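You operate a simulated robot arm through the tools that you are given. There is no shell and no other tool. Be economical: measure what you need, move in short steps, check, and stop when the job is done.

You are at the controls of a simulated robot arm. One attempt, no reset.

Task
Pair the green controller with the console and put the blue one in dock place 2.
Fine: console on, click the pair button once, then the controller's white button once; dock it with its grips to the room.

The check looks at the end state, three seconds after you hand in, the way a careful person would. Anything else that was tipped, shoved, dropped, spilled or broken makes it a failure.

Robot
A 6-joint arm with a two-finger parallel gripper, fixed in place. Base frame: the origin is at the foot of the arm, x ahead of it, y to its left, z up; the work surface is at about z = 0.7. Lengths are in m, angles in degrees, forces in N, time in s.
With the tool pointing down near the work surface it reaches from about 0.22 to 0.62 m from the base axis. Its first joint turns from -66.0 to 66.0 degrees. Payload 2.7 kg.
The TCP is the grasp point between the finger pads, 0.023 m short of the fingertips. In the tool frame z runs along the fingers and y along their closing line. Largest opening 0.094 m; finger width 0.038, thickness 0.01; the body of the gripper, 0.054 by 0.096 m, starts 0.039 m behind the TCP.
Orientation is told as [roll, pitch, yaw] about the base's x, y, z axes, in that order, counted from this pose: with the fingers straight down and closing along the base's y, the tool's x points along the base's -x, its y along +y and its z along -z.

Tools
- The arm moves only by the tool drive_tool. Its arguments are lists of equal length, an entry for each row: "delta_pos": the shift along the tool's x, y, z in units of 30 mm (1.0 is 30 mm), a list of three; "delta_rot": the turn, a rotation vector about the tool's x, y, z in units of 8 degrees (1.0 is 8 degrees), a list of three; "fingers": the gripper command, from -1 (fully open) to 1 (shut), values between in proportion. In form: {"delta_pos": [[dx, dy, dz], ...], "delta_rot": [[rx, ry, rz], ...], "fingers": [fingers, ...]}. A call has 1 to 20 rows; each row shifts and turns the commanded pose from where the row before left it, along the tool's axes as they then stand. A call with a number of a shift or a turn outside -1 to 1 is refused whole. Each row takes 0.2 s and may step no farther than 0.05 m and 8.6 degrees from the row before; otherwise, or with a gripper value out of range, the whole call is refused. A pose out of reach is approached as far as the arm can. The call stops where the force on the tool passes 40 N (or 10 N more than at its start, if that is more) or the arm is blocked; 0.2 s more then pass. Each finger travels about 0.045 m/s and halts on what it meets, pressing with about 41 N; the grip force reading is that of the motor and also rises with nothing between the fingers. The clock runs only during rows and for 0.2 s after the last one: add rows that do not move to give the fingers time. The reply holds the time, the measured pose of the TCP, the force on the tool along the base axes, the opening and the grip force, in the units named above and with some noise.
- Cameras (640 x 400 px; columns grow to the right, rows downward): "scene" is fixed at [0.0586, -0.4267, 1.4192]; the picture's right is [0.92, -0.39, 0.00], its down [-0.22, -0.52, -0.82] and it looks along [0.32, 0.76, -0.57] (base axes); focal length 333 px, centre (320, 200). "wrist" rides on the gripper at [0.086, 0.016, -0.074] in the tool frame; the picture's right is [-0.18, 0.98, 0.00], its down [-0.58, -0.11, -0.81] and it looks along [-0.79, -0.15, 0.59] (tool axes); focal length 243 px, centre (320, 200).
- grab_frame(camera): a new picture of that camera. It takes no simulated time.
- point_at(camera, pixels): for up to 12 pixels [column, row] of the newest picture of that camera ("zoom" is the newest enlarged one), the place [x, y, z] in the base frame of the surface seen there, good to about 0.003 m, but the place of the scene camera against the robot may be out by one fixed shift of up to 0.018 m in any direction. It takes no simulated time.
- inspect(camera, box): a new picture of the part [left, top, right, bottom] of that camera's present view, enlarged. It takes no simulated time.
- finish_job(): hands the job in; it is judged then, once.

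Keep the steps short. Do not move on a guess: measure, check each grasp and each placing, and mend mistakes. In all there are 80 turns and 38 pictures (those below and enlarged ones count). Leave the gripper open and the arm clear of the work at the hand-in unless told otherwise, and finish with a single line.

The tools are called after "Call:" by a JSON object that holds its "method" and its "body". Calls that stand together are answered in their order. drive_tool: Moves the arm, as the interface text tells. Its arguments: {"type":"object","properties":{"delta_pos":{"type":"array"},"delta_rot":{"type":"array"},"fingers":{"type":"array"}},"required":["delta_pos","delta_rot","fingers"]} The other tools are called the same way: grab_frame (camera) takes a picture; point_at (camera, pixels) gives the place of the surface under pixels of a picture; inspect (camera, box) takes an enlarged picture of a part of a camera's view; finish_job () hands the job in.

At the start:

```text
time: 0.0
tcp_pos: [0.2789, 0.2126, 1.0307]
tcp_rot: [0.0, 0.0, -0.1]
force: [0.7, 0.0, -0.2]
finger_gap: 0.0942
gripper_force: 0.1
```

scene: 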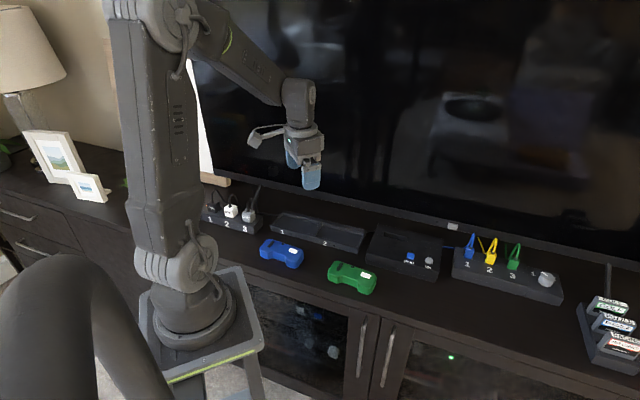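
wrist: 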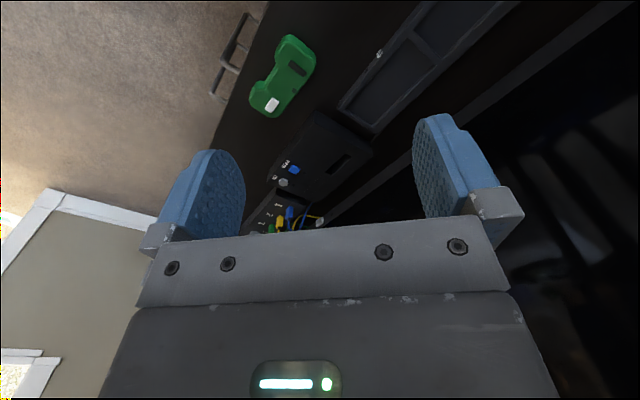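

I'll look closer at the controllers, dock and console in the scene picture.

Call:
{"method": "inspect", "body": {"camera": "scene", "box": [240, 190, 460, 310]}}

Call:
{"method": "inspect", "body": {"camera": "scene", "box": [360, 220, 450, 280]}}

```text
2.91 times, centred on (350, 250) of scene
```

zoom: 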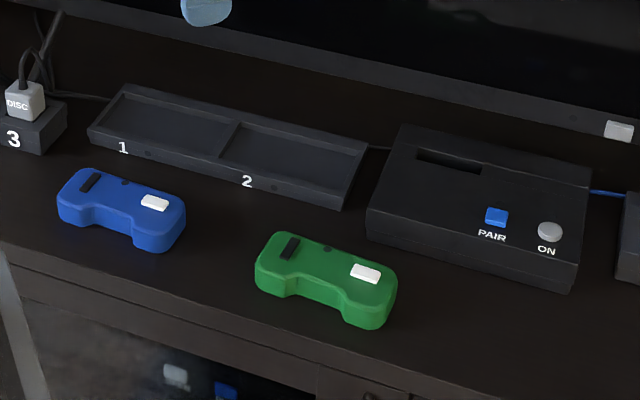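

```text
6.67 times, centred on (405, 250) of scene
```

zoom: 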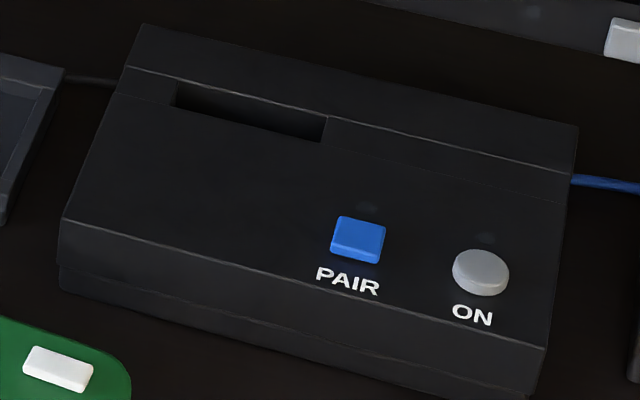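

The console's lamps look dark. I'll look at the right and left boxes, in case they supply the console.

Call:
{"method": "inspect", "body": {"camera": "scene", "box": [430, 210, 580, 310]}}

Call:
{"method": "inspect", "body": {"camera": "scene", "box": [190, 170, 300, 250]}}

Call:
{"method": "inspect", "body": {"camera": "scene", "box": [240, 190, 460, 310]}}

Call:
{"method": "point_at", "body": {"camera": "zoom", "pixels": [[92, 182], [155, 203], [62, 200], [180, 232], [366, 273], [290, 247], [496, 218], [550, 231], [123, 90], [362, 148], [92, 135], [340, 204]]}}

Call:
{"method": "point_at", "body": {"camera": "zoom", "pixels": [[222, 155], [238, 125], [290, 165], [85, 207], [165, 240], [110, 212], [145, 228], [125, 183], [30, 230], [200, 280], [402, 130], [370, 220]]}}

```text
4.00 times, centred on (505, 260) of scene
```

zoom: 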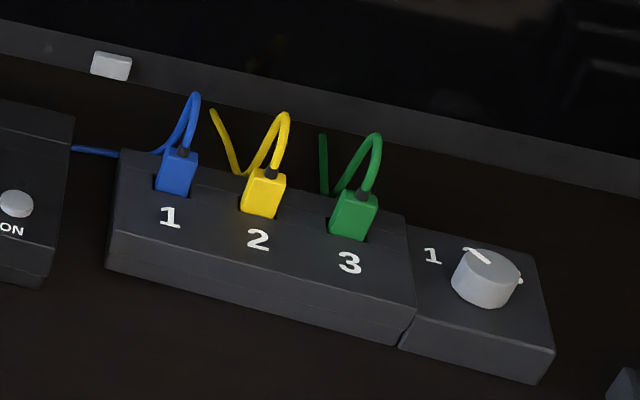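

```text
5.00 times, centred on (245, 210) of scene
```

zoom: 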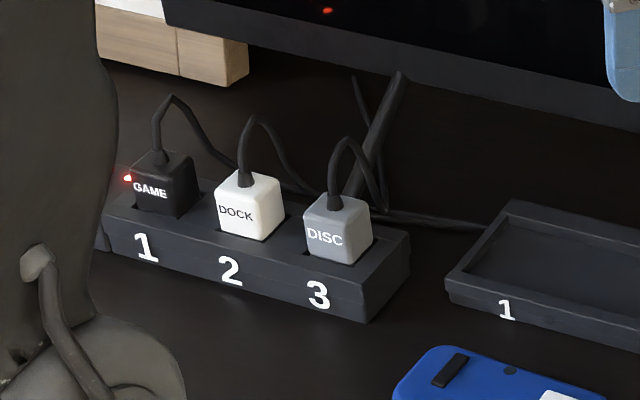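

```text
2.91 times, centred on (350, 250) of scene
```

zoom: 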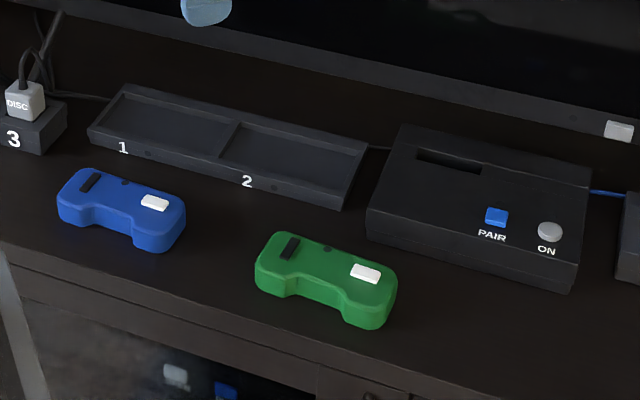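

```text
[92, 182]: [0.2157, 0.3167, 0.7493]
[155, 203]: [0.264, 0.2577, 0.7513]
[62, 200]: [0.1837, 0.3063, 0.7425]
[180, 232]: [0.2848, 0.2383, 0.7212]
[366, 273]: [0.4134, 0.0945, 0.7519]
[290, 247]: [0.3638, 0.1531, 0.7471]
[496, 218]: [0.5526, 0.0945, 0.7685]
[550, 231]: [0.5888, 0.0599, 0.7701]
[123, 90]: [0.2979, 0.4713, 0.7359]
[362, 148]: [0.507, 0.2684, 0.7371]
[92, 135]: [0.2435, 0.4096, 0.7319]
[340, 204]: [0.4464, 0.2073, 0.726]
```

```text
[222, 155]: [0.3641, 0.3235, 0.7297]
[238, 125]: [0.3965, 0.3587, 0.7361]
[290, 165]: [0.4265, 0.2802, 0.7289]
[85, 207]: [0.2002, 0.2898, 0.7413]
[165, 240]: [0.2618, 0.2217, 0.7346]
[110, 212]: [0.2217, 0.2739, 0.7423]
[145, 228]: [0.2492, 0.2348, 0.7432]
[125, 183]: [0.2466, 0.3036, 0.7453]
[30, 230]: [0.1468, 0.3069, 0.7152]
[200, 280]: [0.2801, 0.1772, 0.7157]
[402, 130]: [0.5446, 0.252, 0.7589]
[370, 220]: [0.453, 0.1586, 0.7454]
```

Measure the same features with the wrist camera (initial picture) to find the scene camera's shift: green's white button (272,104), slot (297,69), pair (294,170), ON (283,183).

Call:
{"method": "point_at", "body": {"camera": "wrist", "pixels": [[272, 104], [297, 69], [294, 170], [283, 183], [380, 52], [415, 35]]}}

Call:
{"method": "point_at", "body": {"camera": "scene", "pixels": [[311, 178], [304, 180], [318, 185]]}}

```text
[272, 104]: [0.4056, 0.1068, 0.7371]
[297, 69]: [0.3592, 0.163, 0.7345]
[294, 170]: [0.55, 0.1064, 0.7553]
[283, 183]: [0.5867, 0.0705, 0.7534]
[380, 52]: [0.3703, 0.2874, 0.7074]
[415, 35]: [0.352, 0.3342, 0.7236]
```

```text
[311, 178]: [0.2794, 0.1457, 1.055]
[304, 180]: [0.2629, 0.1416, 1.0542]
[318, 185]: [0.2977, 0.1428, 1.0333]
```

Shift scene→robot is about (-0.004,+0.0115,-0.015). Before moving near the console, measure the TV's front, the soundbar edge, and the console's top profile in the scene picture.

Call:
{"method": "point_at", "body": {"camera": "scene", "pixels": [[400, 190], [440, 150], [430, 216], [330, 195], [452, 226], [396, 240], [421, 244], [428, 264], [440, 248], [413, 262], [441, 240], [330, 225]]}}

```text
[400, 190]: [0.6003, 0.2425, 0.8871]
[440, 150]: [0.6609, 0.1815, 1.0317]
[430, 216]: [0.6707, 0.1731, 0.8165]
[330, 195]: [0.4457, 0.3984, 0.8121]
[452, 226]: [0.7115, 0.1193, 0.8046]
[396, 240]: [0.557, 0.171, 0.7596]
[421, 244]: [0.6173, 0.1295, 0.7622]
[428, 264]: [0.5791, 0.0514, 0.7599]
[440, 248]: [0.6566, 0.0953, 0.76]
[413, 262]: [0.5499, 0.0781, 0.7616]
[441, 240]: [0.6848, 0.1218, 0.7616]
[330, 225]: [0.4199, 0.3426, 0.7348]
```

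TV front is ~0.14 m behind the ON button, so there's room. Console top is flat. Move over the ON button at z≈0.88, and close the fingers on the way.

Call:
{"method": "drive_tool", "body": {"delta_pos": [[-0.93, -0.43, 0.4545], [-0.93, -0.43, 0.4545], [-0.93, -0.43, 0.4545], [-0.93, -0.43, 0.4545], [-0.93, -0.43, 0.4545], [-0.93, -0.43, 0.4545], [-0.93, -0.43, 0.4545], [-0.93, -0.43, 0.4545], [-0.93, -0.43, 0.4545], [-0.93, -0.43, 0.4545], [-0.93, -0.43, 0.4545], [0, 0, 0], [0, 0, 0], [0, 0, 0], [0, 0, 0], [0, 0, 0], [0, 0, 0], [0, 0, 0]], "delta_rot": [[0, 0, 0], [0, 0, 0], [0, 0, 0], [0, 0, 0], [0, 0, 0], [0, 0, 0], [0, 0, 0], [0, 0, 0], [0, 0, 0], [0, 0, 0], [0, 0, 0], [0, 0, -0.9375], [0, 0, -0.9375], [0, 0, -0.9375], [0, 0, -0.9375], [0, 0, -0.9375], [0, 0, -0.9375], [0, 0, 0]], "fingers": [1, 1, 1, 1, 1, 1, 1, 1, 1, 1, 1, 1, 1, 1, 1, 1, 1, 1]}}

Call:
{"method": "grab_frame", "body": {"camera": "wrist"}}

```text
time: 3.8
tcp_pos: [0.5836, 0.0703, 0.8806]
tcp_rot: [0.0, 0.0, 45.1]
force: [-0.5, 1.2, -0.9]
finger_gap: 0.0001
gripper_force: 40.6
```

```text
30 pictures are left
```

wrist: 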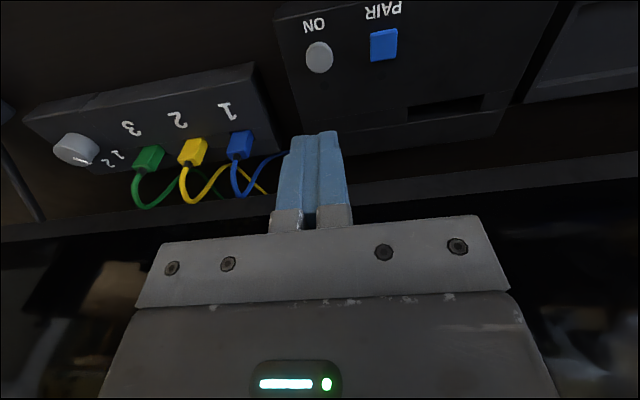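

Clear view: ON at (319,57), PAIR at (384,45). Measure.

Call:
{"method": "point_at", "body": {"camera": "wrist", "pixels": [[319, 57], [384, 45], [319, 48], [308, 58], [331, 58], [319, 69], [384, 35], [384, 56], [350, 80], [320, 90], [500, 70], [373, 46]]}}

```text
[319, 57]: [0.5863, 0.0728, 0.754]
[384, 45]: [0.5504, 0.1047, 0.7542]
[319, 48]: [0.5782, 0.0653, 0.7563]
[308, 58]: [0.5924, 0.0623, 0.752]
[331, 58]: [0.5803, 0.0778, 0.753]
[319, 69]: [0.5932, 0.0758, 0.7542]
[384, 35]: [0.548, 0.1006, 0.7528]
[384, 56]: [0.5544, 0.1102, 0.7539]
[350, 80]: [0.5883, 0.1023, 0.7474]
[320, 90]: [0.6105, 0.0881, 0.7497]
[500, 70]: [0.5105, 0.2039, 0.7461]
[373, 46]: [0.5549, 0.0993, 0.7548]
```

Button top z≈0.754, so tip contact should come at TCP z≈0.777. Descend to ~0.782 first, aligned.

Call:
{"method": "drive_tool", "body": {"delta_pos": [[-0.08, -0.035, 0.8], [0, 0, 0.8], [0, 0, 0.8], [0, 0, 0.5], [0, 0, 0.3], [0, 0, 0]], "delta_rot": [[0, 0, 0], [0, 0, 0], [0, 0, 0], [0, 0, 0], [0, 0, 0], [0, 0, 0]], "fingers": [1, 1, 1, 1, 1, 1]}}

Call:
{"method": "grab_frame", "body": {"camera": "wrist"}}

```text
time: 5.2
tcp_pos: [0.5874, 0.0703, 0.7851]
tcp_rot: [0.0, 0.1, 45.1]
force: [0.0, 0.5, -0.2]
finger_gap: 0.0003
gripper_force: 40.4
```

```text
29 pictures are left
```

wrist: 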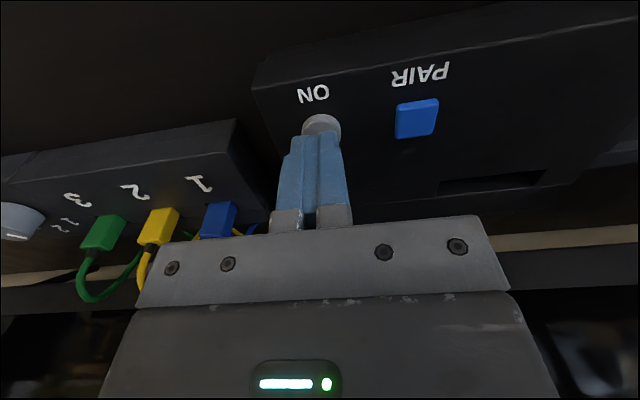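

Tip sits right over ON. Press down in small steps, watching force.

Call:
{"method": "drive_tool", "body": {"delta_pos": [[0, 0, 0.2], [0, 0, 0.05], [0, 0, 0.05], [0, 0, 0.05]], "delta_rot": [[0, 0, 0], [0, 0, 0], [0, 0, 0], [0, 0, 0]], "fingers": [1, 1, 1, 1]}}

```text
time: 6.2
tcp_pos: [0.5887, 0.072, 0.7744]
tcp_rot: [0.0, 0.1, 45.0]
force: [-0.7, -0.8, 1.1]
finger_gap: 0.0
gripper_force: 41.3
```

Call:
{"method": "drive_tool", "body": {"delta_pos": [[0, 0, 0.04], [0, 0, 0.04]], "delta_rot": [[0, 0, 0], [0, 0, 0]], "fingers": [1, 1]}}

Call:
{"method": "inspect", "body": {"camera": "scene", "box": [360, 215, 465, 285]}}

```text
time: 6.8
tcp_pos: [0.5873, 0.0703, 0.7725]
tcp_rot: [0.0, 0.1, 45.0]
force: [-0.4, 1.4, 1.3]
finger_gap: 0.0
gripper_force: 41.2
```

```text
5.71 times, centred on (412, 250) of scene
```

zoom: 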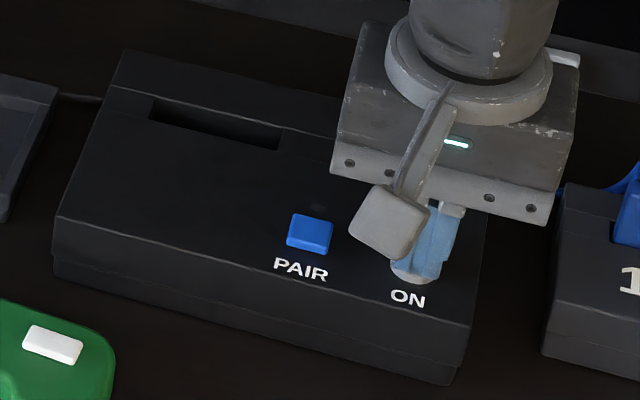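

Contact is only slight (1.3 N). Press further by about 2 mm.

Call:
{"method": "drive_tool", "body": {"delta_pos": [[0, 0, 0.035], [0, 0, 0.035]], "delta_rot": [[0, 0, 0], [0, 0, 0]], "fingers": [1, 1]}}

```text
time: 7.4
tcp_pos: [0.5881, 0.0712, 0.77]
tcp_rot: [-0.1, 0.0, 45.0]
force: [0.6, -3.3, 5.3]
finger_gap: 0.0001
gripper_force: 41.1
```

Call:
{"method": "drive_tool", "body": {"delta_pos": [[0, 0, 0.035]], "delta_rot": [[0, 0, 0]], "fingers": [1]}}

Call:
{"method": "grab_frame", "body": {"camera": "wrist"}}

```text
time: 7.8
tcp_pos: [0.5872, 0.0713, 0.7703]
tcp_rot: [-0.1, 0.0, 45.0]
force: [-0.3, -3.2, 7.5]
finger_gap: 0.0002
gripper_force: 40.7
```

```text
27 pictures are left
```

wrist: 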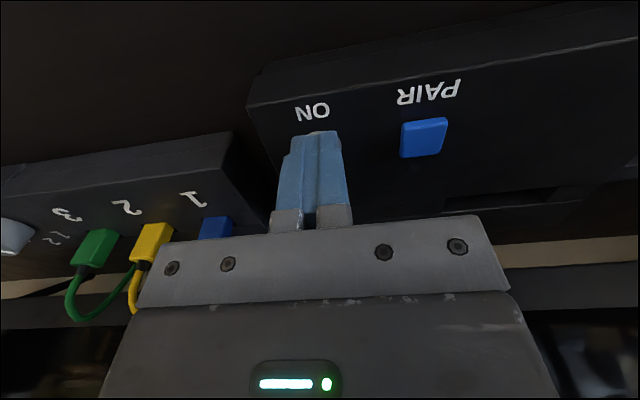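

Force is rising with little travel, so it is near the bottom. One small step more, then lift straight up and look at the lamp.

Call:
{"method": "drive_tool", "body": {"delta_pos": [[0, 0, 0.05]], "delta_rot": [[0, 0, 0]], "fingers": [1]}}

Call:
{"method": "drive_tool", "body": {"delta_pos": [[0, 0, -0.5], [0, 0, -0.7], [0, 0, -0.8], [0, 0, -0.8]], "delta_rot": [[0, 0, 0], [0, 0, 0], [0, 0, 0], [0, 0, 0]], "fingers": [1, 1, 1, 1]}}

Call:
{"method": "grab_frame", "body": {"camera": "wrist"}}

```text
time: 8.2
tcp_pos: [0.5881, 0.0704, 0.7683]
tcp_rot: [-0.2, -0.1, 45.1]
force: [-2.3, -7.2, 16.9]
finger_gap: 0.0
gripper_force: 41.0
```

```text
time: 9.2
tcp_pos: [0.5865, 0.0704, 0.8489]
tcp_rot: [0.0, 0.0, 45.0]
force: [-0.3, -0.4, -0.6]
finger_gap: 0.0
gripper_force: 41.0
```

```text
26 pictures are left
```

wrist: 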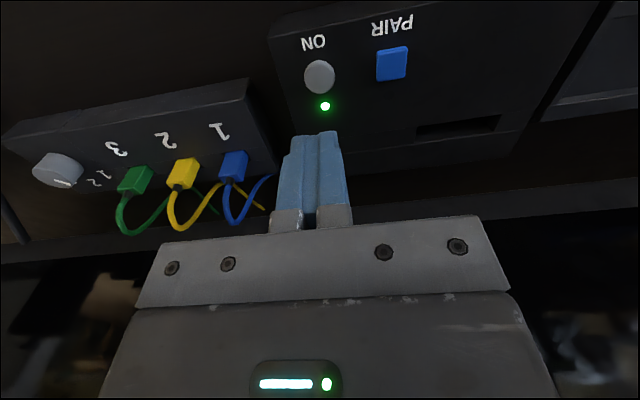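

The ON lamp is green. Before pressing PAIR (there may be a time window), I go over the green controller's white button to measure it accurately.

Call:
{"method": "drive_tool", "body": {"delta_pos": [[0.565, 0.845, -0.2], [0.565, 0.845, -0.2], [0.565, 0.845, 0], [0.565, 0.845, 0], [0.565, 0.845, 0], [0.565, 0.845, 0], [0, 0, 0]], "delta_rot": [[0, 0, 0], [0, 0, 0], [0, 0, 0], [0, 0, 0], [0, 0, 0], [0, 0, 0], [0, 0, 0]], "fingers": [1, 1, 1, 1, 1, 1, 1]}}

Call:
{"method": "grab_frame", "body": {"camera": "wrist"}}

```text
time: 10.8
tcp_pos: [0.4095, 0.1089, 0.8653]
tcp_rot: [0.1, 0.0, 45.0]
force: [0.0, 0.4, 0.2]
finger_gap: 0.0001
gripper_force: 41.6
```

```text
25 pictures are left
```

wrist: 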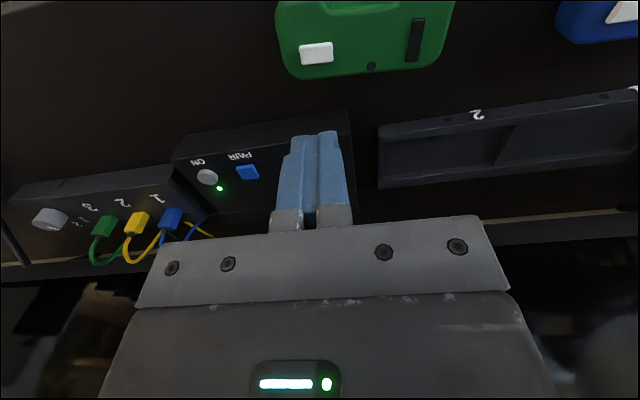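

Measure the white button (316,53), controller edges, and the dock edges seen here.

Call:
{"method": "point_at", "body": {"camera": "wrist", "pixels": [[316, 53], [302, 53], [331, 52], [316, 45], [316, 62], [345, 60], [415, 40], [371, 66], [246, 172], [207, 177], [290, 65], [445, 30]]}}

Call:
{"method": "point_at", "body": {"camera": "wrist", "pixels": [[380, 130], [384, 186], [440, 150], [515, 130], [500, 168], [450, 122], [500, 145], [415, 180], [580, 145], [620, 90], [635, 90], [400, 140]]}}

```text
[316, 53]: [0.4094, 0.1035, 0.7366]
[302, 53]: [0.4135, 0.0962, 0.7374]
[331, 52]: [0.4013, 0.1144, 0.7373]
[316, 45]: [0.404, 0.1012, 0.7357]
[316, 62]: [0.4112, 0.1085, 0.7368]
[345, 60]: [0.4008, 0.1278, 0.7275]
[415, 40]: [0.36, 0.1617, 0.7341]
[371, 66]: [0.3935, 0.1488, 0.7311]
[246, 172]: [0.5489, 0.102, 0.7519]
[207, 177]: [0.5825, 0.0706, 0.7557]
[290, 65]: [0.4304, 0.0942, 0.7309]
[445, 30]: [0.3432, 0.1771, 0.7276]
```

```text
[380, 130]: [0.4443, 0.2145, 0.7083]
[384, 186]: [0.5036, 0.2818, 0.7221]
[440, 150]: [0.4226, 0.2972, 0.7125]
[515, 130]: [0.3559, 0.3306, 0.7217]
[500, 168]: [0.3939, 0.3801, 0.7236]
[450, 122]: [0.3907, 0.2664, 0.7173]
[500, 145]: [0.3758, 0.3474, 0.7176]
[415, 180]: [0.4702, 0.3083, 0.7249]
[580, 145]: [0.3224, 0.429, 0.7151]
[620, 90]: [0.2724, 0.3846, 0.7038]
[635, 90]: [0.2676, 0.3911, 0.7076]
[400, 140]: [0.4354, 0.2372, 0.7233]
```

White button centre ≈(0.408,0.104,0.737). Now go to PAIR (0.5495,0.104), press to the same depth as ON, lift.

Call:
{"method": "drive_tool", "body": {"delta_pos": [[-0.795, -0.854, 0], [-0.795, -0.854, 0], [-0.795, -0.854, 0], [-0.795, -0.854, 0], [0, 0, 0.9], [0, 0, 0.9], [0, 0, 0.7], [0, 0, 0]], "delta_rot": [[0, 0, 0], [0, 0, 0], [0, 0, 0], [0, 0, 0], [0, 0, 0], [0, 0, 0], [0, 0, 0], [0, 0, 0]], "fingers": [1, 1, 1, 1, 1, 1, 1, 1]}}

Call:
{"method": "grab_frame", "body": {"camera": "wrist"}}

```text
time: 12.6
tcp_pos: [0.5503, 0.103, 0.7898]
tcp_rot: [0.0, 0.0, 45.0]
force: [-0.2, 0.8, -0.2]
finger_gap: 0.0
gripper_force: 40.7
```

```text
24 pictures are left
```

wrist: 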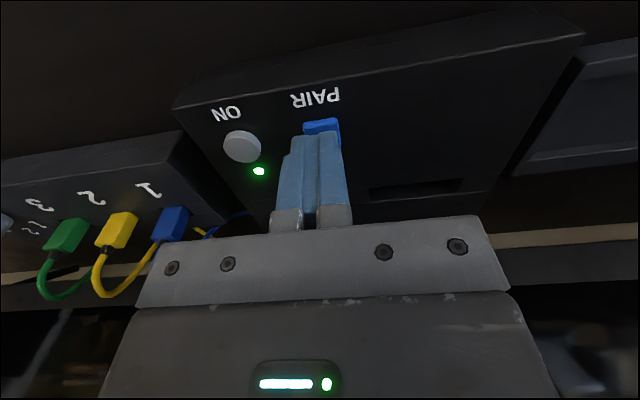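

Centred over PAIR. Press to z≈0.768 and lift.

Call:
{"method": "drive_tool", "body": {"delta_pos": [[0, 0, 0.35], [0, 0, 0.1], [0, 0, 0.1], [0, 0, 0.1], [0, 0, 0.09], [0, 0, -0.6], [0, 0, -0.9], [0, 0, -0.9]], "delta_rot": [[0, 0, 0], [0, 0, 0], [0, 0, 0], [0, 0, 0], [0, 0, 0], [0, 0, 0], [0, 0, 0], [0, 0, 0]], "fingers": [1, 1, 1, 1, 1, 1, 1, 1]}}

Call:
{"method": "grab_frame", "body": {"camera": "wrist"}}

```text
time: 14.4
tcp_pos: [0.5483, 0.1019, 0.8372]
tcp_rot: [0.0, 0.1, 44.9]
force: [0.3, 0.5, -0.8]
finger_gap: 0.0
gripper_force: 41.8
```

```text
23 pictures are left
```

wrist: 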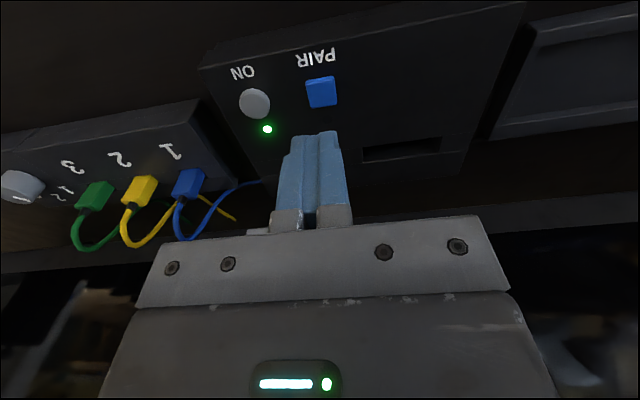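

No lamp visible behind PAIR from here. Check the scene view (a lamp may blink).

Call:
{"method": "inspect", "body": {"camera": "scene", "box": [320, 215, 465, 300]}}

Call:
{"method": "inspect", "body": {"camera": "wrist", "box": [220, 30, 420, 155]}}

```text
4.41 times, centred on (392, 258) of scene
```

zoom: 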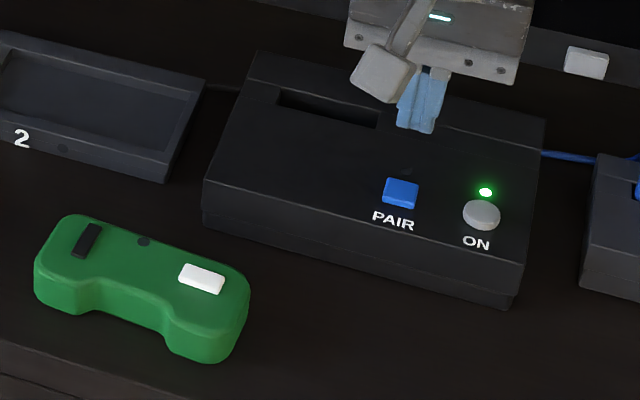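

```text
3.20 times, centred on (320, 92) of wrist
```

zoom: 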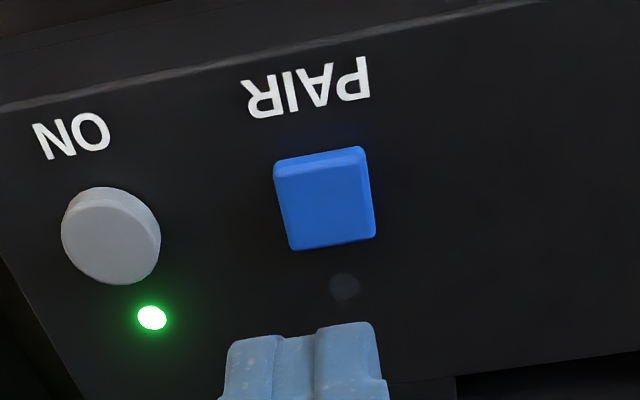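

The lamp is dark now; wait 0.4 s and look again in case it blinks.

Call:
{"method": "drive_tool", "body": {"delta_pos": [[0, 0, 0]], "delta_rot": [[0, 0, 0]], "fingers": [1]}}

Call:
{"method": "inspect", "body": {"camera": "wrist", "box": [220, 30, 420, 155]}}

```text
time: 14.8
tcp_pos: [0.5486, 0.1025, 0.8364]
tcp_rot: [0.0, 0.0, 45.0]
force: [0.0, 0.8, -0.4]
finger_gap: 0.0003
gripper_force: 41.0
```

```text
3.20 times, centred on (320, 92) of wrist
```

zoom: 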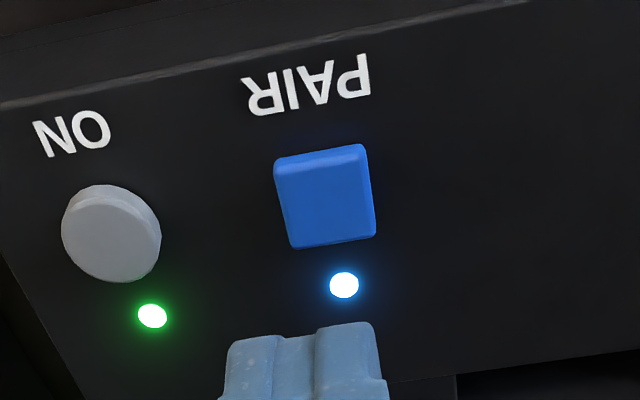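

PAIR lamp blinks blue: pairing mode. Straight to green's white button, hover at z≈0.77.

Call:
{"method": "drive_tool", "body": {"delta_pos": [[0.8175, 0.8375, 0], [0.8175, 0.8375, 0], [0.8175, 0.8375, 0], [0.8175, 0.8375, 0], [0, 0, 0.9], [0, 0, 0.9], [0, 0, 0.4]], "delta_rot": [[0, 0, 0], [0, 0, 0], [0, 0, 0], [0, 0, 0], [0, 0, 0], [0, 0, 0], [0, 0, 0]], "fingers": [1, 1, 1, 1, 1, 1, 1]}}

Call:
{"method": "grab_frame", "body": {"camera": "wrist"}}

```text
time: 16.4
tcp_pos: [0.4092, 0.1046, 0.7732]
tcp_rot: [0.1, 0.0, 45.1]
force: [0.3, -0.1, -0.7]
finger_gap: 0.0
gripper_force: 41.2
```

```text
19 pictures are left
```

wrist: 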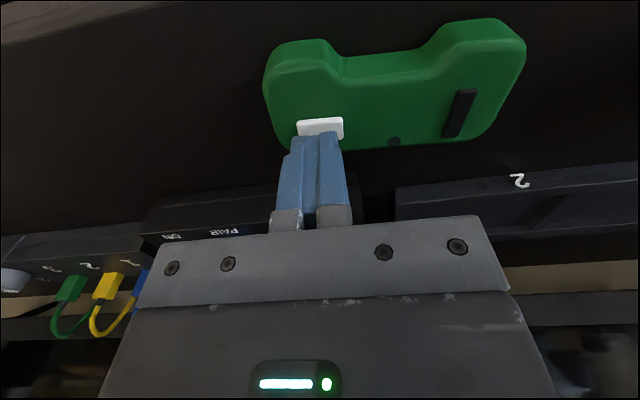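

Over the white button. Press to z≈0.7525, then lift.

Call:
{"method": "drive_tool", "body": {"delta_pos": [[0, 0, 0.3], [0, 0, 0.1], [0, 0, 0.1], [0, 0, 0.1], [0, 0, 0.07]], "delta_rot": [[0, 0, 0], [0, 0, 0], [0, 0, 0], [0, 0, 0], [0, 0, 0]], "fingers": [1, 1, 1, 1, 1]}}

```text
time: 17.6
tcp_pos: [0.4081, 0.1048, 0.7542]
tcp_rot: [0.1, -0.1, 45.0]
force: [-1.5, -6.3, 13.0]
finger_gap: 0.0
gripper_force: 40.8
```

Pressed with 13 N, like the others. Lift up and look at the lamps.

Call:
{"method": "drive_tool", "body": {"delta_pos": [[0, 0, -0.6], [0, 0, -0.9], [0, 0, -0.9], [0, 0, -0.9], [0, 0, -0.7]], "delta_rot": [[0, 0, 0], [0, 0, 0], [0, 0, 0], [0, 0, 0], [0, 0, 0]], "fingers": [1, 1, 1, 1, 1]}}

Call:
{"method": "grab_frame", "body": {"camera": "wrist"}}

```text
time: 18.8
tcp_pos: [0.4083, 0.1047, 0.8722]
tcp_rot: [0.0, 0.1, 45.0]
force: [0.7, 0.8, -0.1]
finger_gap: 0.0
gripper_force: 41.1
```

```text
18 pictures are left
```

wrist: 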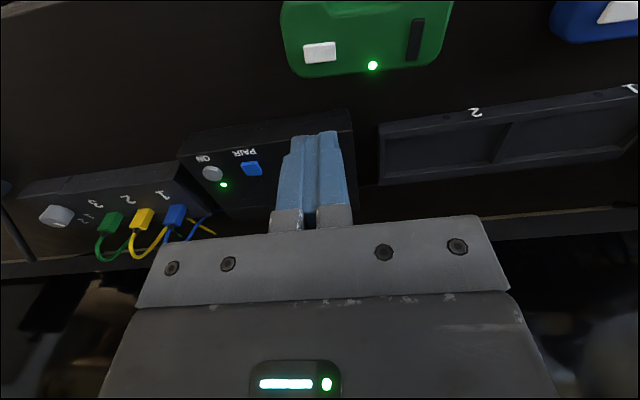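

Green's lamp is lit and the PAIR lamp is off. Next: the blue controller. Move over it (≈(0.236,0.295)) at z≈0.90, turn so the fingers close across it, open the gripper.

Call:
{"method": "drive_tool", "body": {"delta_pos": [[-0.047, 0.948, -0.103], [-0.047, 0.948, -0.103], [-0.047, 0.948, -0.103], [-0.047, 0.948, -0.103], [-0.047, 0.948, -0.103], [-0.047, 0.948, -0.103], [-0.047, 0.948, -0.103], [-0.047, 0.948, -0.103], [-0.047, 0.948, -0.103], [0, 0, 0], [0, 0, 0], [0, 0, 0], [0, 0, 0], [0, 0, 0], [0, 0, 0], [0, 0, 0], [0, 0, 0], [0, 0, 0], [0, 0, 0], [0, 0, 0]], "delta_rot": [[0, 0, 0], [0, 0, 0], [0, 0, 0], [0, 0, 0], [0, 0, 0], [0, 0, 0], [0, 0, 0], [0, 0, 0], [0, 0, 0.9375], [0, 0, 0.9375], [0, 0, 0.9375], [0, 0, 0.9375], [0, 0, 0.9375], [0, 0, 0.9375], [0, 0, 0.9375], [0, 0, 0.9375], [0, 0, 0.9375], [0, 0, 0.9375], [0, 0, 0.9375], [0, 0, 0.9375]], "fingers": [1, 1, 1, 1, 1, 1, 1, 1, -1, -1, -1, -1, -1, -1, -1, -1, -1, -1, -1, -1]}}

Call:
{"method": "grab_frame", "body": {"camera": "wrist"}}

```text
time: 23.0
tcp_pos: [0.2357, 0.2935, 0.9005]
tcp_rot: [0.0, 0.1, -45.1]
force: [-0.7, 0.9, 1.4]
finger_gap: 0.0941
gripper_force: 0.0
```

```text
17 pictures are left
```

wrist: 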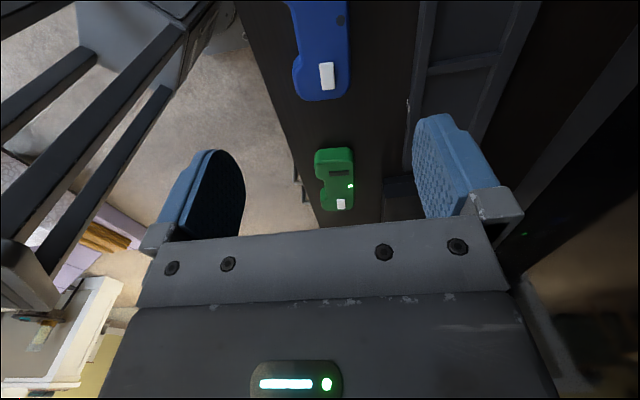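

Only half of blue is visible. Shift back 45 mm along its length for a whole view.

Call:
{"method": "drive_tool", "body": {"delta_pos": [[0.75, 0, 0], [0.75, 0, 0], [0, 0, 0]], "delta_rot": [[0, 0, 0], [0, 0, 0], [0, 0, 0]], "fingers": [-1, -1, -1]}}

Call:
{"method": "inspect", "body": {"camera": "wrist", "box": [240, 0, 560, 200]}}

```text
time: 23.8
tcp_pos: [0.2131, 0.321, 0.9012]
tcp_rot: [-0.1, 0.1, -45.0]
force: [0.4, 0.5, 0.5]
finger_gap: 0.0937
gripper_force: 0.1
out of reach, approached as far as the arm can: row 2
```

```text
2.00 times, centred on (400, 100) of wrist
```

zoom: 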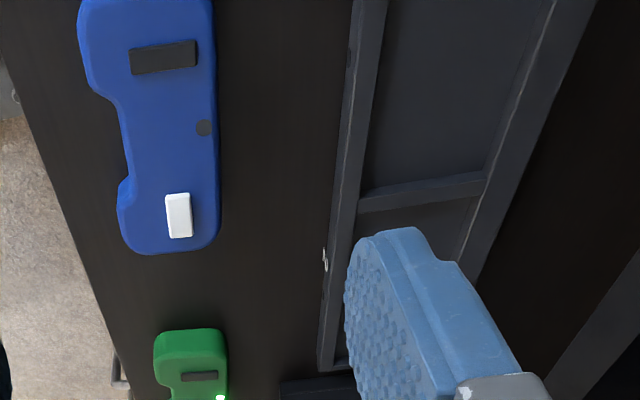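

Whole controller is visible. Measure its edges and the dock's place 2.

Call:
{"method": "point_at", "body": {"camera": "zoom", "pixels": [[207, 40], [212, 90], [214, 140], [213, 220], [124, 130], [128, 160], [88, 60], [126, 220], [165, 245], [150, 4], [204, 127], [179, 215]]}}

Call:
{"method": "point_at", "body": {"camera": "zoom", "pixels": [[363, 40], [350, 180], [328, 355], [372, 100], [358, 185], [420, 195], [470, 183], [420, 100], [580, 20], [520, 130], [375, 225], [340, 200]]}}

```text
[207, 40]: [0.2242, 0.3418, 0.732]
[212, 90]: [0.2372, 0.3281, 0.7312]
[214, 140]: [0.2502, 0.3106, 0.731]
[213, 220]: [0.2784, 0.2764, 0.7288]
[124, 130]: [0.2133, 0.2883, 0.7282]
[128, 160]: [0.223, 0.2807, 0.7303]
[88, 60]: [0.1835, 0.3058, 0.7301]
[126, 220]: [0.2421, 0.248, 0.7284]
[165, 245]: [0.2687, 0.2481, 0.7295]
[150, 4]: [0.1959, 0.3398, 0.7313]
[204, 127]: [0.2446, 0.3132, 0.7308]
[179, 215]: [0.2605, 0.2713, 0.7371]
```

```text
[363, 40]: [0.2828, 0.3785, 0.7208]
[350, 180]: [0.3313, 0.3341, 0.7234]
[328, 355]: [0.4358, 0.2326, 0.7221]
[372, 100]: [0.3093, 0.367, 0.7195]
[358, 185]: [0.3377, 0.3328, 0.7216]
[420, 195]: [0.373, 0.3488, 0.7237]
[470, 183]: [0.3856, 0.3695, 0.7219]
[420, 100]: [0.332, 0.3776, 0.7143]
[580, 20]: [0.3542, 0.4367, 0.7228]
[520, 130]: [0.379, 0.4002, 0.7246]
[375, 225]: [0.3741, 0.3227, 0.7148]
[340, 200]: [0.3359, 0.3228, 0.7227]
```

Controller: length axis at -50°, body ~42 mm wide at the middle, top z≈0.731. Dock rims at z≈0.722, floor ≈0.714. Go measure dock place 2 precisely from above (empty hand) first.

Call:
{"method": "drive_tool", "body": {"delta_pos": [[-0.704, 0.888, 0], [-0.704, 0.888, 0], [-0.704, 0.888, 0], [-0.704, 0.888, 0], [-0.704, 0.888, 0], [0, 0, 0]], "delta_rot": [[0, 0, 0], [0, 0, 0], [0, 0, 0], [0, 0, 0], [0, 0, 0], [0, 0, 0]], "fingers": [-1, -1, -1, -1, -1, -1]}}

Call:
{"method": "inspect", "body": {"camera": "wrist", "box": [200, 0, 456, 160]}}

```text
time: 25.2
tcp_pos: [0.3832, 0.3389, 0.8998]
tcp_rot: [-0.1, -0.1, -45.0]
force: [0.3, 0.3, 0.5]
finger_gap: 0.0938
gripper_force: 0.0
```

```text
2.50 times, centred on (328, 80) of wrist
```

zoom: 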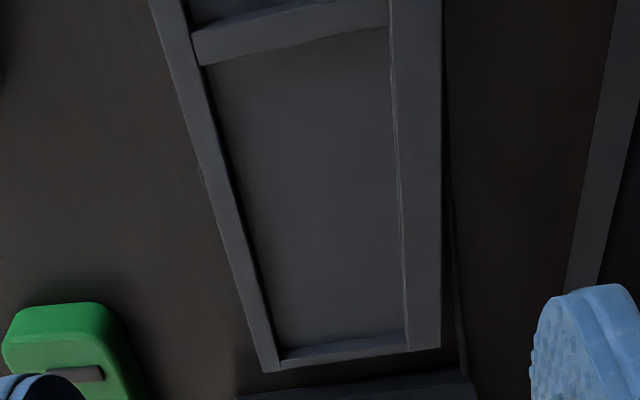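

Measure inner rim edges of place 2.

Call:
{"method": "point_at", "body": {"camera": "zoom", "pixels": [[200, 75], [236, 205], [268, 330], [395, 60], [404, 200], [410, 325], [240, 52], [370, 24], [300, 356], [390, 342], [300, 200], [320, 310]]}}

Call:
{"method": "point_at", "body": {"camera": "zoom", "pixels": [[215, 80], [248, 205], [280, 335], [388, 70], [396, 200], [403, 325], [240, 66], [370, 36], [300, 342], [390, 328], [436, 200], [300, 100]]}}

```text
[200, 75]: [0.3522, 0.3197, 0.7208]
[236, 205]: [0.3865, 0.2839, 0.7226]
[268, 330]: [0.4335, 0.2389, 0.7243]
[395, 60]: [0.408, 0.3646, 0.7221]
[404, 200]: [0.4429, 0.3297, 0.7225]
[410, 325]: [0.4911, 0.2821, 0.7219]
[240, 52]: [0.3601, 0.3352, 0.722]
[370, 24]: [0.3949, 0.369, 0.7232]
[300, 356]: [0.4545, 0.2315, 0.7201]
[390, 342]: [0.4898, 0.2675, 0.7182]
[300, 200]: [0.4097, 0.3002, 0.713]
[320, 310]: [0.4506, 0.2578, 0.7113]
```

```text
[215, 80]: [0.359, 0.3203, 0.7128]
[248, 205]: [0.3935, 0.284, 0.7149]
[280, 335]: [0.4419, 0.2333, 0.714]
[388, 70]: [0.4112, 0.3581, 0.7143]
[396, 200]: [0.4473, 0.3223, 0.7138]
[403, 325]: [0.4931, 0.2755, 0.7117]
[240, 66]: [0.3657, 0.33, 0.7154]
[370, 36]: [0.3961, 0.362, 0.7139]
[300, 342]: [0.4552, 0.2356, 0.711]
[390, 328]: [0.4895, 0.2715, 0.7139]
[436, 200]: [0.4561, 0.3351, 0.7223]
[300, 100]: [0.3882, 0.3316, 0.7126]
```

Place 2 interior: centre ≈(0.4246,0.2988), 134×67 mm, axes at 45°, floor 0.713, rim 0.722. Now back over blue, fingers across its middle (TCP (0.2343,0.298), yaw -50.3), down to z≈0.79 to check.

Call:
{"method": "drive_tool", "body": {"delta_pos": [[0.509, -0.895, 0], [0.509, -0.895, 0], [0.509, -0.895, 0], [0.509, -0.895, 0], [0.509, -0.895, 0], [0, 0, 0.9], [0, 0, 0.9], [0, 0, 0.9], [0, 0, 0.9], [0, 0, 0]], "delta_rot": [[0, 0, 0], [0, 0, 0], [0, 0, 0], [0, 0, 0], [0, 0, 0.6625], [0, 0, 0], [0, 0, 0], [0, 0, 0], [0, 0, 0], [0, 0, 0]], "fingers": [-1, -1, -1, -1, -1, -1, -1, -1, -1, -1]}}

Call:
{"method": "grab_frame", "body": {"camera": "wrist"}}

```text
time: 27.4
tcp_pos: [0.2339, 0.3, 0.7932]
tcp_rot: [-0.1, 0.0, -50.3]
force: [-0.7, 0.4, 1.0]
finger_gap: 0.094
gripper_force: 0.1
```

```text
14 pictures are left
```

wrist: 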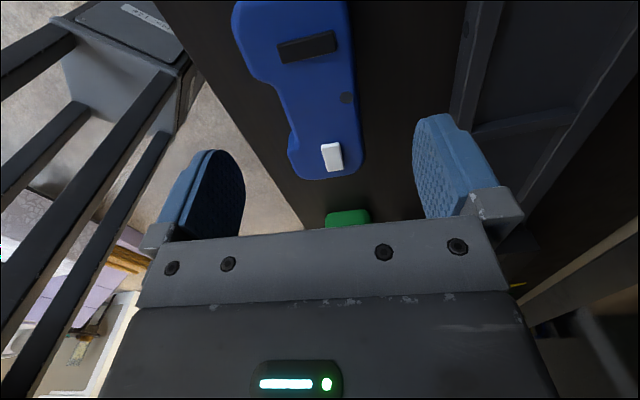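

Measure the notch limits, ends, and back edge from this closer view.

Call:
{"method": "point_at", "body": {"camera": "wrist", "pixels": [[276, 85], [284, 100], [291, 115], [298, 130], [260, 79], [293, 140], [240, 50], [293, 160], [350, 70], [359, 140], [325, 175], [347, 97]]}}

```text
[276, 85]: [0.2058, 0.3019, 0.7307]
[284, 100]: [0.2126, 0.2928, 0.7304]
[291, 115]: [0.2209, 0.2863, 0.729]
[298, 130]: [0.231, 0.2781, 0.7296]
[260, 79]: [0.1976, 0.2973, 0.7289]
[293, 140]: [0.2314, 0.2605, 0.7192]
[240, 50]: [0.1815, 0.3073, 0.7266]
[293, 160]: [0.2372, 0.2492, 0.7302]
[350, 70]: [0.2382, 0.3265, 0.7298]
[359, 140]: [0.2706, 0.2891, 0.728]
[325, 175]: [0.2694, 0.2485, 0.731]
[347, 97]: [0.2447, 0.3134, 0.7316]
```

TCP is centred on the notch and body. Go down to z≈0.736 (tips 13 mm above the table) and close.

Call:
{"method": "drive_tool", "body": {"delta_pos": [[0, 0, 0.8], [0, 0, 0.7], [0, 0, 0.407], [0, 0, 0], [0, 0, 0], [0, 0, 0], [0, 0, 0], [0, 0, 0], [0, 0, 0]], "delta_rot": [[0, 0, 0], [0, 0, 0], [0, 0, 0], [0, 0, 0], [0, 0, 0], [0, 0, 0], [0, 0, 0], [0, 0, 0], [0, 0, 0]], "fingers": [-1, -1, -1, -1, 0.3, 0.3, 1, 1, 1]}}

Call:
{"method": "grab_frame", "body": {"camera": "wrist"}}

```text
time: 29.4
tcp_pos: [0.2334, 0.3001, 0.7356]
tcp_rot: [0.0, 0.0, -50.3]
force: [0.6, 1.0, 0.1]
finger_gap: 0.0483
gripper_force: 41.4
```

```text
13 pictures are left
```

wrist: 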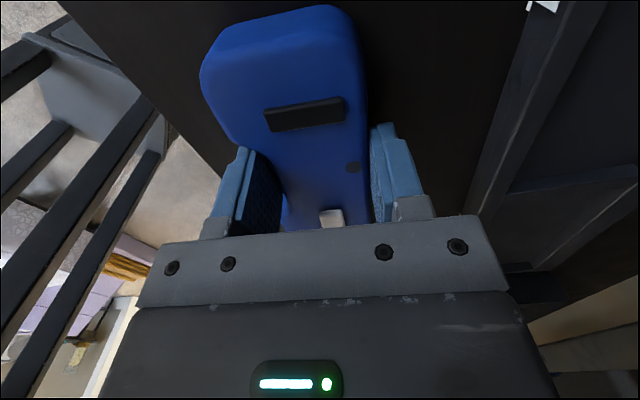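

Gripped at 48 mm. Lift ~110 mm straight up, and check the hold.

Call:
{"method": "drive_tool", "body": {"delta_pos": [[0, 0, -0.3], [0, 0, -0.7], [0, 0, -0.8], [0, 0, -0.9], [0, 0, -0.9], [0, 0, 0]], "delta_rot": [[0, 0, 0], [0, 0, 0], [0, 0, 0], [0, 0, 0], [0, 0, 0], [0, 0, 0]], "fingers": [1, 1, 1, 1, 1, 1]}}

Call:
{"method": "grab_frame", "body": {"camera": "wrist"}}

Call:
{"method": "inspect", "body": {"camera": "scene", "box": [220, 170, 450, 310]}}

```text
time: 30.8
tcp_pos: [0.2326, 0.2997, 0.8428]
tcp_rot: [-0.2, 0.0, -50.2]
force: [-0.7, 0.5, -1.7]
finger_gap: 0.0485
gripper_force: 41.2
```

```text
12 pictures are left
```

wrist: 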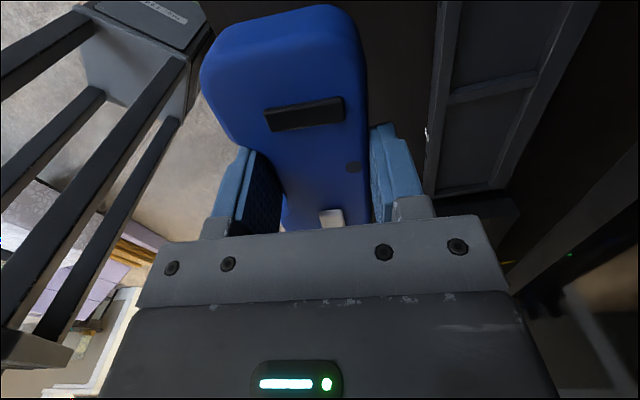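

```text
2.78 times, centred on (335, 240) of scene
```

zoom: 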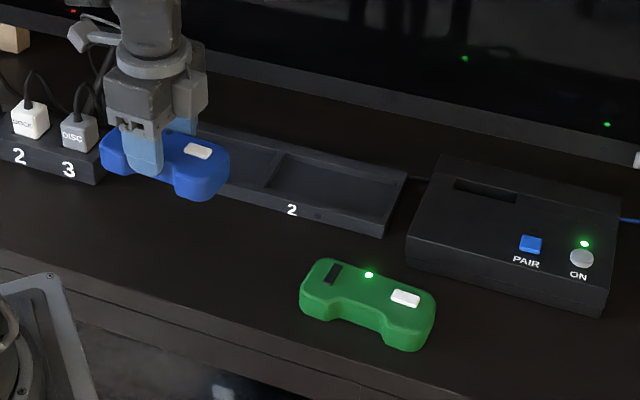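

Held firmly and level; green's lamp is still steady. Measure the controller in hand.

Call:
{"method": "point_at", "body": {"camera": "wrist", "pixels": [[300, 12], [260, 20], [208, 80], [220, 110], [355, 40], [362, 90], [366, 140], [305, 113], [353, 167], [331, 217], [320, 60], [287, 190]]}}

Call:
{"method": "point_at", "body": {"camera": "zoom", "pixels": [[199, 150], [225, 160], [215, 185], [185, 180], [205, 142], [178, 178], [105, 150], [200, 198]]}}

```text
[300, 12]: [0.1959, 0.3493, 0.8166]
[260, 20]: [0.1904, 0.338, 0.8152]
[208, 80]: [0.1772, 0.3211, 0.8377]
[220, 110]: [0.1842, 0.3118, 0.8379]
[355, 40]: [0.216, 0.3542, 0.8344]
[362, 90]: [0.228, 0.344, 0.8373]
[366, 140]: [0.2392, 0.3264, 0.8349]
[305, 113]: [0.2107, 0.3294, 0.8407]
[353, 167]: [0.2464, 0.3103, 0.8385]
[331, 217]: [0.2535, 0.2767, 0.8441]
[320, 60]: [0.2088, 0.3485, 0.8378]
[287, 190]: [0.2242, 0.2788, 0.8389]
```

```text
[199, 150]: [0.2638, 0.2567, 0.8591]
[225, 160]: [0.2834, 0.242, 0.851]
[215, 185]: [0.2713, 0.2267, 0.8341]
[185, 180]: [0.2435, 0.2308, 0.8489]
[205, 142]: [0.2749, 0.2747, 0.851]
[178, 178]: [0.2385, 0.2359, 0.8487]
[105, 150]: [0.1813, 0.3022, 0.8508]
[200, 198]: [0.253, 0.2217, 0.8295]
```

In hand: controller centre is ~2 mm along +length and ~4 mm roomward of the TCP, aligned with the fingers. Target TCP over place 2: (0.4259,0.3029), yaw -45. Turn, travel, descend to z≈0.785.

Call:
{"method": "drive_tool", "body": {"delta_pos": [[0, 0, 0], [-0.896, 0.926, 0], [-0.896, 0.926, 0], [-0.896, 0.926, 0], [-0.896, 0.926, 0], [-0.896, 0.926, 0], [0, 0, 0.7], [0, 0, 0.7], [0, 0, 0.5], [0, 0, 0]], "delta_rot": [[0, 0, -0.65], [0, 0, 0], [0, 0, 0], [0, 0, 0], [0, 0, 0], [0, 0, 0], [0, 0, 0], [0, 0, 0], [0, 0, 0], [0, 0, 0]], "fingers": [1, 1, 1, 1, 1, 1, 1, 1, 1, 1]}}

Call:
{"method": "inspect", "body": {"camera": "scene", "box": [250, 180, 400, 280]}}

Call:
{"method": "grab_frame", "body": {"camera": "wrist"}}

```text
time: 33.0
tcp_pos: [0.4263, 0.3013, 0.7858]
tcp_rot: [0.0, 0.0, -45.1]
force: [-0.1, -0.9, -2.4]
finger_gap: 0.0482
gripper_force: 40.6
```

```text
4.00 times, centred on (325, 230) of scene
```

zoom: 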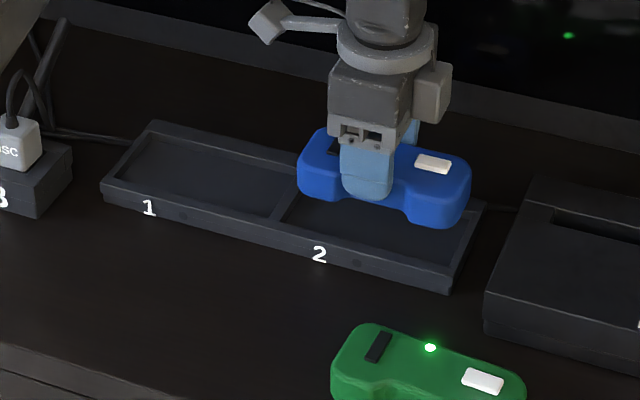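

```text
9 pictures are left
```

wrist: 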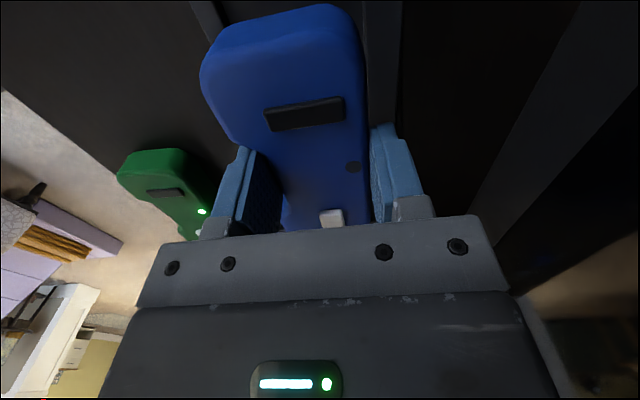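

Grips face the room. Cross-check controller outline against the dock with the scene points (common shift cancels).

Call:
{"method": "point_at", "body": {"camera": "zoom", "pixels": [[467, 180], [302, 160], [465, 205], [300, 180], [432, 210], [312, 188], [460, 270], [450, 285], [280, 220], [485, 212], [345, 245], [410, 208]]}}

```text
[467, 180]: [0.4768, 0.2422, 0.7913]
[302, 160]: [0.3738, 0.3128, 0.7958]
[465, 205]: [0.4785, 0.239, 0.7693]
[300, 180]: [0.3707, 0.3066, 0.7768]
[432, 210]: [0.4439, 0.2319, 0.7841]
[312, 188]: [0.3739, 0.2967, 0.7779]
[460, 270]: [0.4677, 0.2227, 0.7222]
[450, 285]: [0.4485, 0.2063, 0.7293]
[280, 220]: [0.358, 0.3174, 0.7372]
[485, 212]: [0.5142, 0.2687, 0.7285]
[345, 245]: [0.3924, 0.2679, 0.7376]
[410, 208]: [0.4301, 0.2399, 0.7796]
```

Small correction: 2.5 mm left, 1.5 mm toward the TV. Then descend to z≈0.757 (bottom about at rim height).

Call:
{"method": "drive_tool", "body": {"delta_pos": [[0.083, 0.05, 0], [0, 0, 0.4], [0, 0, 0.3], [0, 0, 0.2], [0, 0, 0]], "delta_rot": [[0, 0, 0], [0, 0, 0], [0, 0, 0], [0, 0, 0], [0, 0, 0]], "fingers": [1, 1, 1, 1, 1]}}

Call:
{"method": "inspect", "body": {"camera": "scene", "box": [295, 200, 385, 260]}}

```text
time: 34.2
tcp_pos: [0.4262, 0.3045, 0.7592]
tcp_rot: [0.0, 0.0, -45.1]
force: [1.3, -0.7, -1.5]
finger_gap: 0.048
gripper_force: 40.9
```

```text
6.67 times, centred on (340, 230) of scene
```

zoom: 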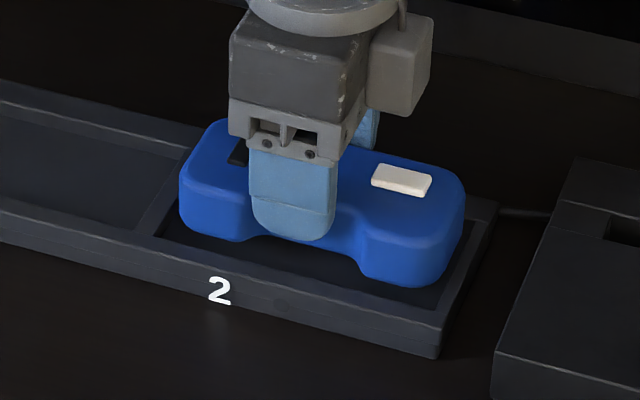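

Seems more gap to the front wall than expected; measure before lowering.

Call:
{"method": "point_at", "body": {"camera": "zoom", "pixels": [[430, 275], [430, 295], [436, 318], [395, 275], [462, 215], [460, 245], [490, 215], [215, 230], [205, 250], [183, 190], [160, 225], [300, 255]]}}

```text
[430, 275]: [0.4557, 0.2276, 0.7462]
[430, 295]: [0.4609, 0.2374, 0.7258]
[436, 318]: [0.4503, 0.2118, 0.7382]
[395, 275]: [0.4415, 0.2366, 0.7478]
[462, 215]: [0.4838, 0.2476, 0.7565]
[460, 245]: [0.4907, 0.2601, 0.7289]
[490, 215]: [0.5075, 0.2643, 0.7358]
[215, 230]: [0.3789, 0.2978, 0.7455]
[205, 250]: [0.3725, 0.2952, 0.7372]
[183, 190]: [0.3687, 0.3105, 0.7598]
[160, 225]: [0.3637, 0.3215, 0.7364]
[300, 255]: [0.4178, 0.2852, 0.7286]
```

Front gap ~7 mm, back ~4 mm: fine, could shift 1.5 mm roomward. Length direction needs a closer look at both ends.

Call:
{"method": "inspect", "body": {"camera": "scene", "box": [312, 212, 372, 252]}}

```text
10.00 times, centred on (342, 232) of scene
```

zoom: 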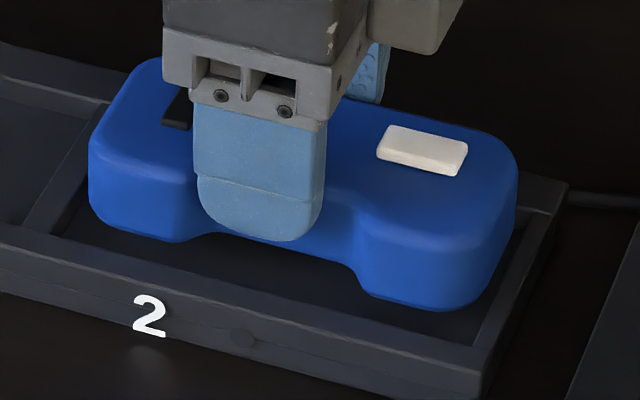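

Ends: ~4–5 mm gap each side, centred. Front gap larger than back, so shift 2.5 mm roomward, then lower the last ~9 mm gently.

Call:
{"method": "drive_tool", "body": {"delta_pos": [[0, -0.083, 0], [0, 0, 0.1], [0, 0, 0.1], [0, 0, 0.08]], "delta_rot": [[0, 0, 0], [0, 0, 0], [0, 0, 0], [0, 0, 0]], "fingers": [1, 1, 1, 1]}}

```text
time: 35.2
tcp_pos: [0.424, 0.304, 0.7516]
tcp_rot: [-0.1, 0.0, -45.1]
force: [0.1, -0.3, -2.3]
finger_gap: 0.0482
gripper_force: 40.8
```

No contact yet (force -2.3 is the load). Lower by 1 mm steps.

Call:
{"method": "drive_tool", "body": {"delta_pos": [[0, 0, 0.035], [0, 0, 0.035]], "delta_rot": [[0, 0, 0], [0, 0, 0]], "fingers": [1, 1]}}

Call:
{"method": "inspect", "body": {"camera": "scene", "box": [312, 212, 372, 252]}}

```text
time: 35.8
tcp_pos: [0.4244, 0.3039, 0.7495]
tcp_rot: [0.1, 0.0, -45.1]
force: [0.3, 0.7, -2.7]
finger_gap: 0.0481
gripper_force: 41.0
```

```text
10.00 times, centred on (342, 232) of scene
```

zoom: 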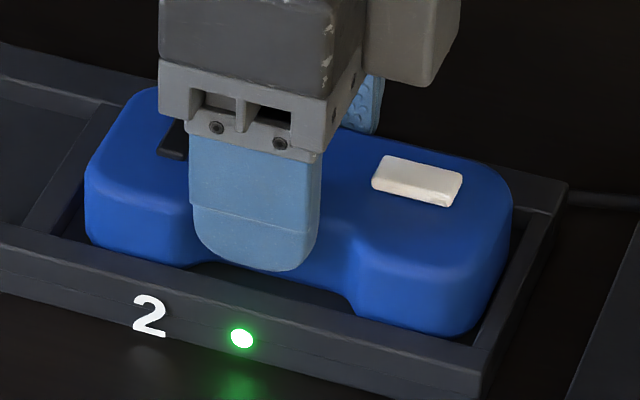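

It sits inside the walls and the dock lamp for 2 is lit. No support force yet; lower 1 mm more.

Call:
{"method": "drive_tool", "body": {"delta_pos": [[0, 0, 0.035], [0, 0, 0]], "delta_rot": [[0, 0, 0], [0, 0, 0]], "fingers": [1, 1]}}

```text
time: 36.4
tcp_pos: [0.4237, 0.3042, 0.7485]
tcp_rot: [0.1, 0.0, -45.1]
force: [-2.3, -3.2, 10.9]
finger_gap: 0.0484
gripper_force: 40.6
```

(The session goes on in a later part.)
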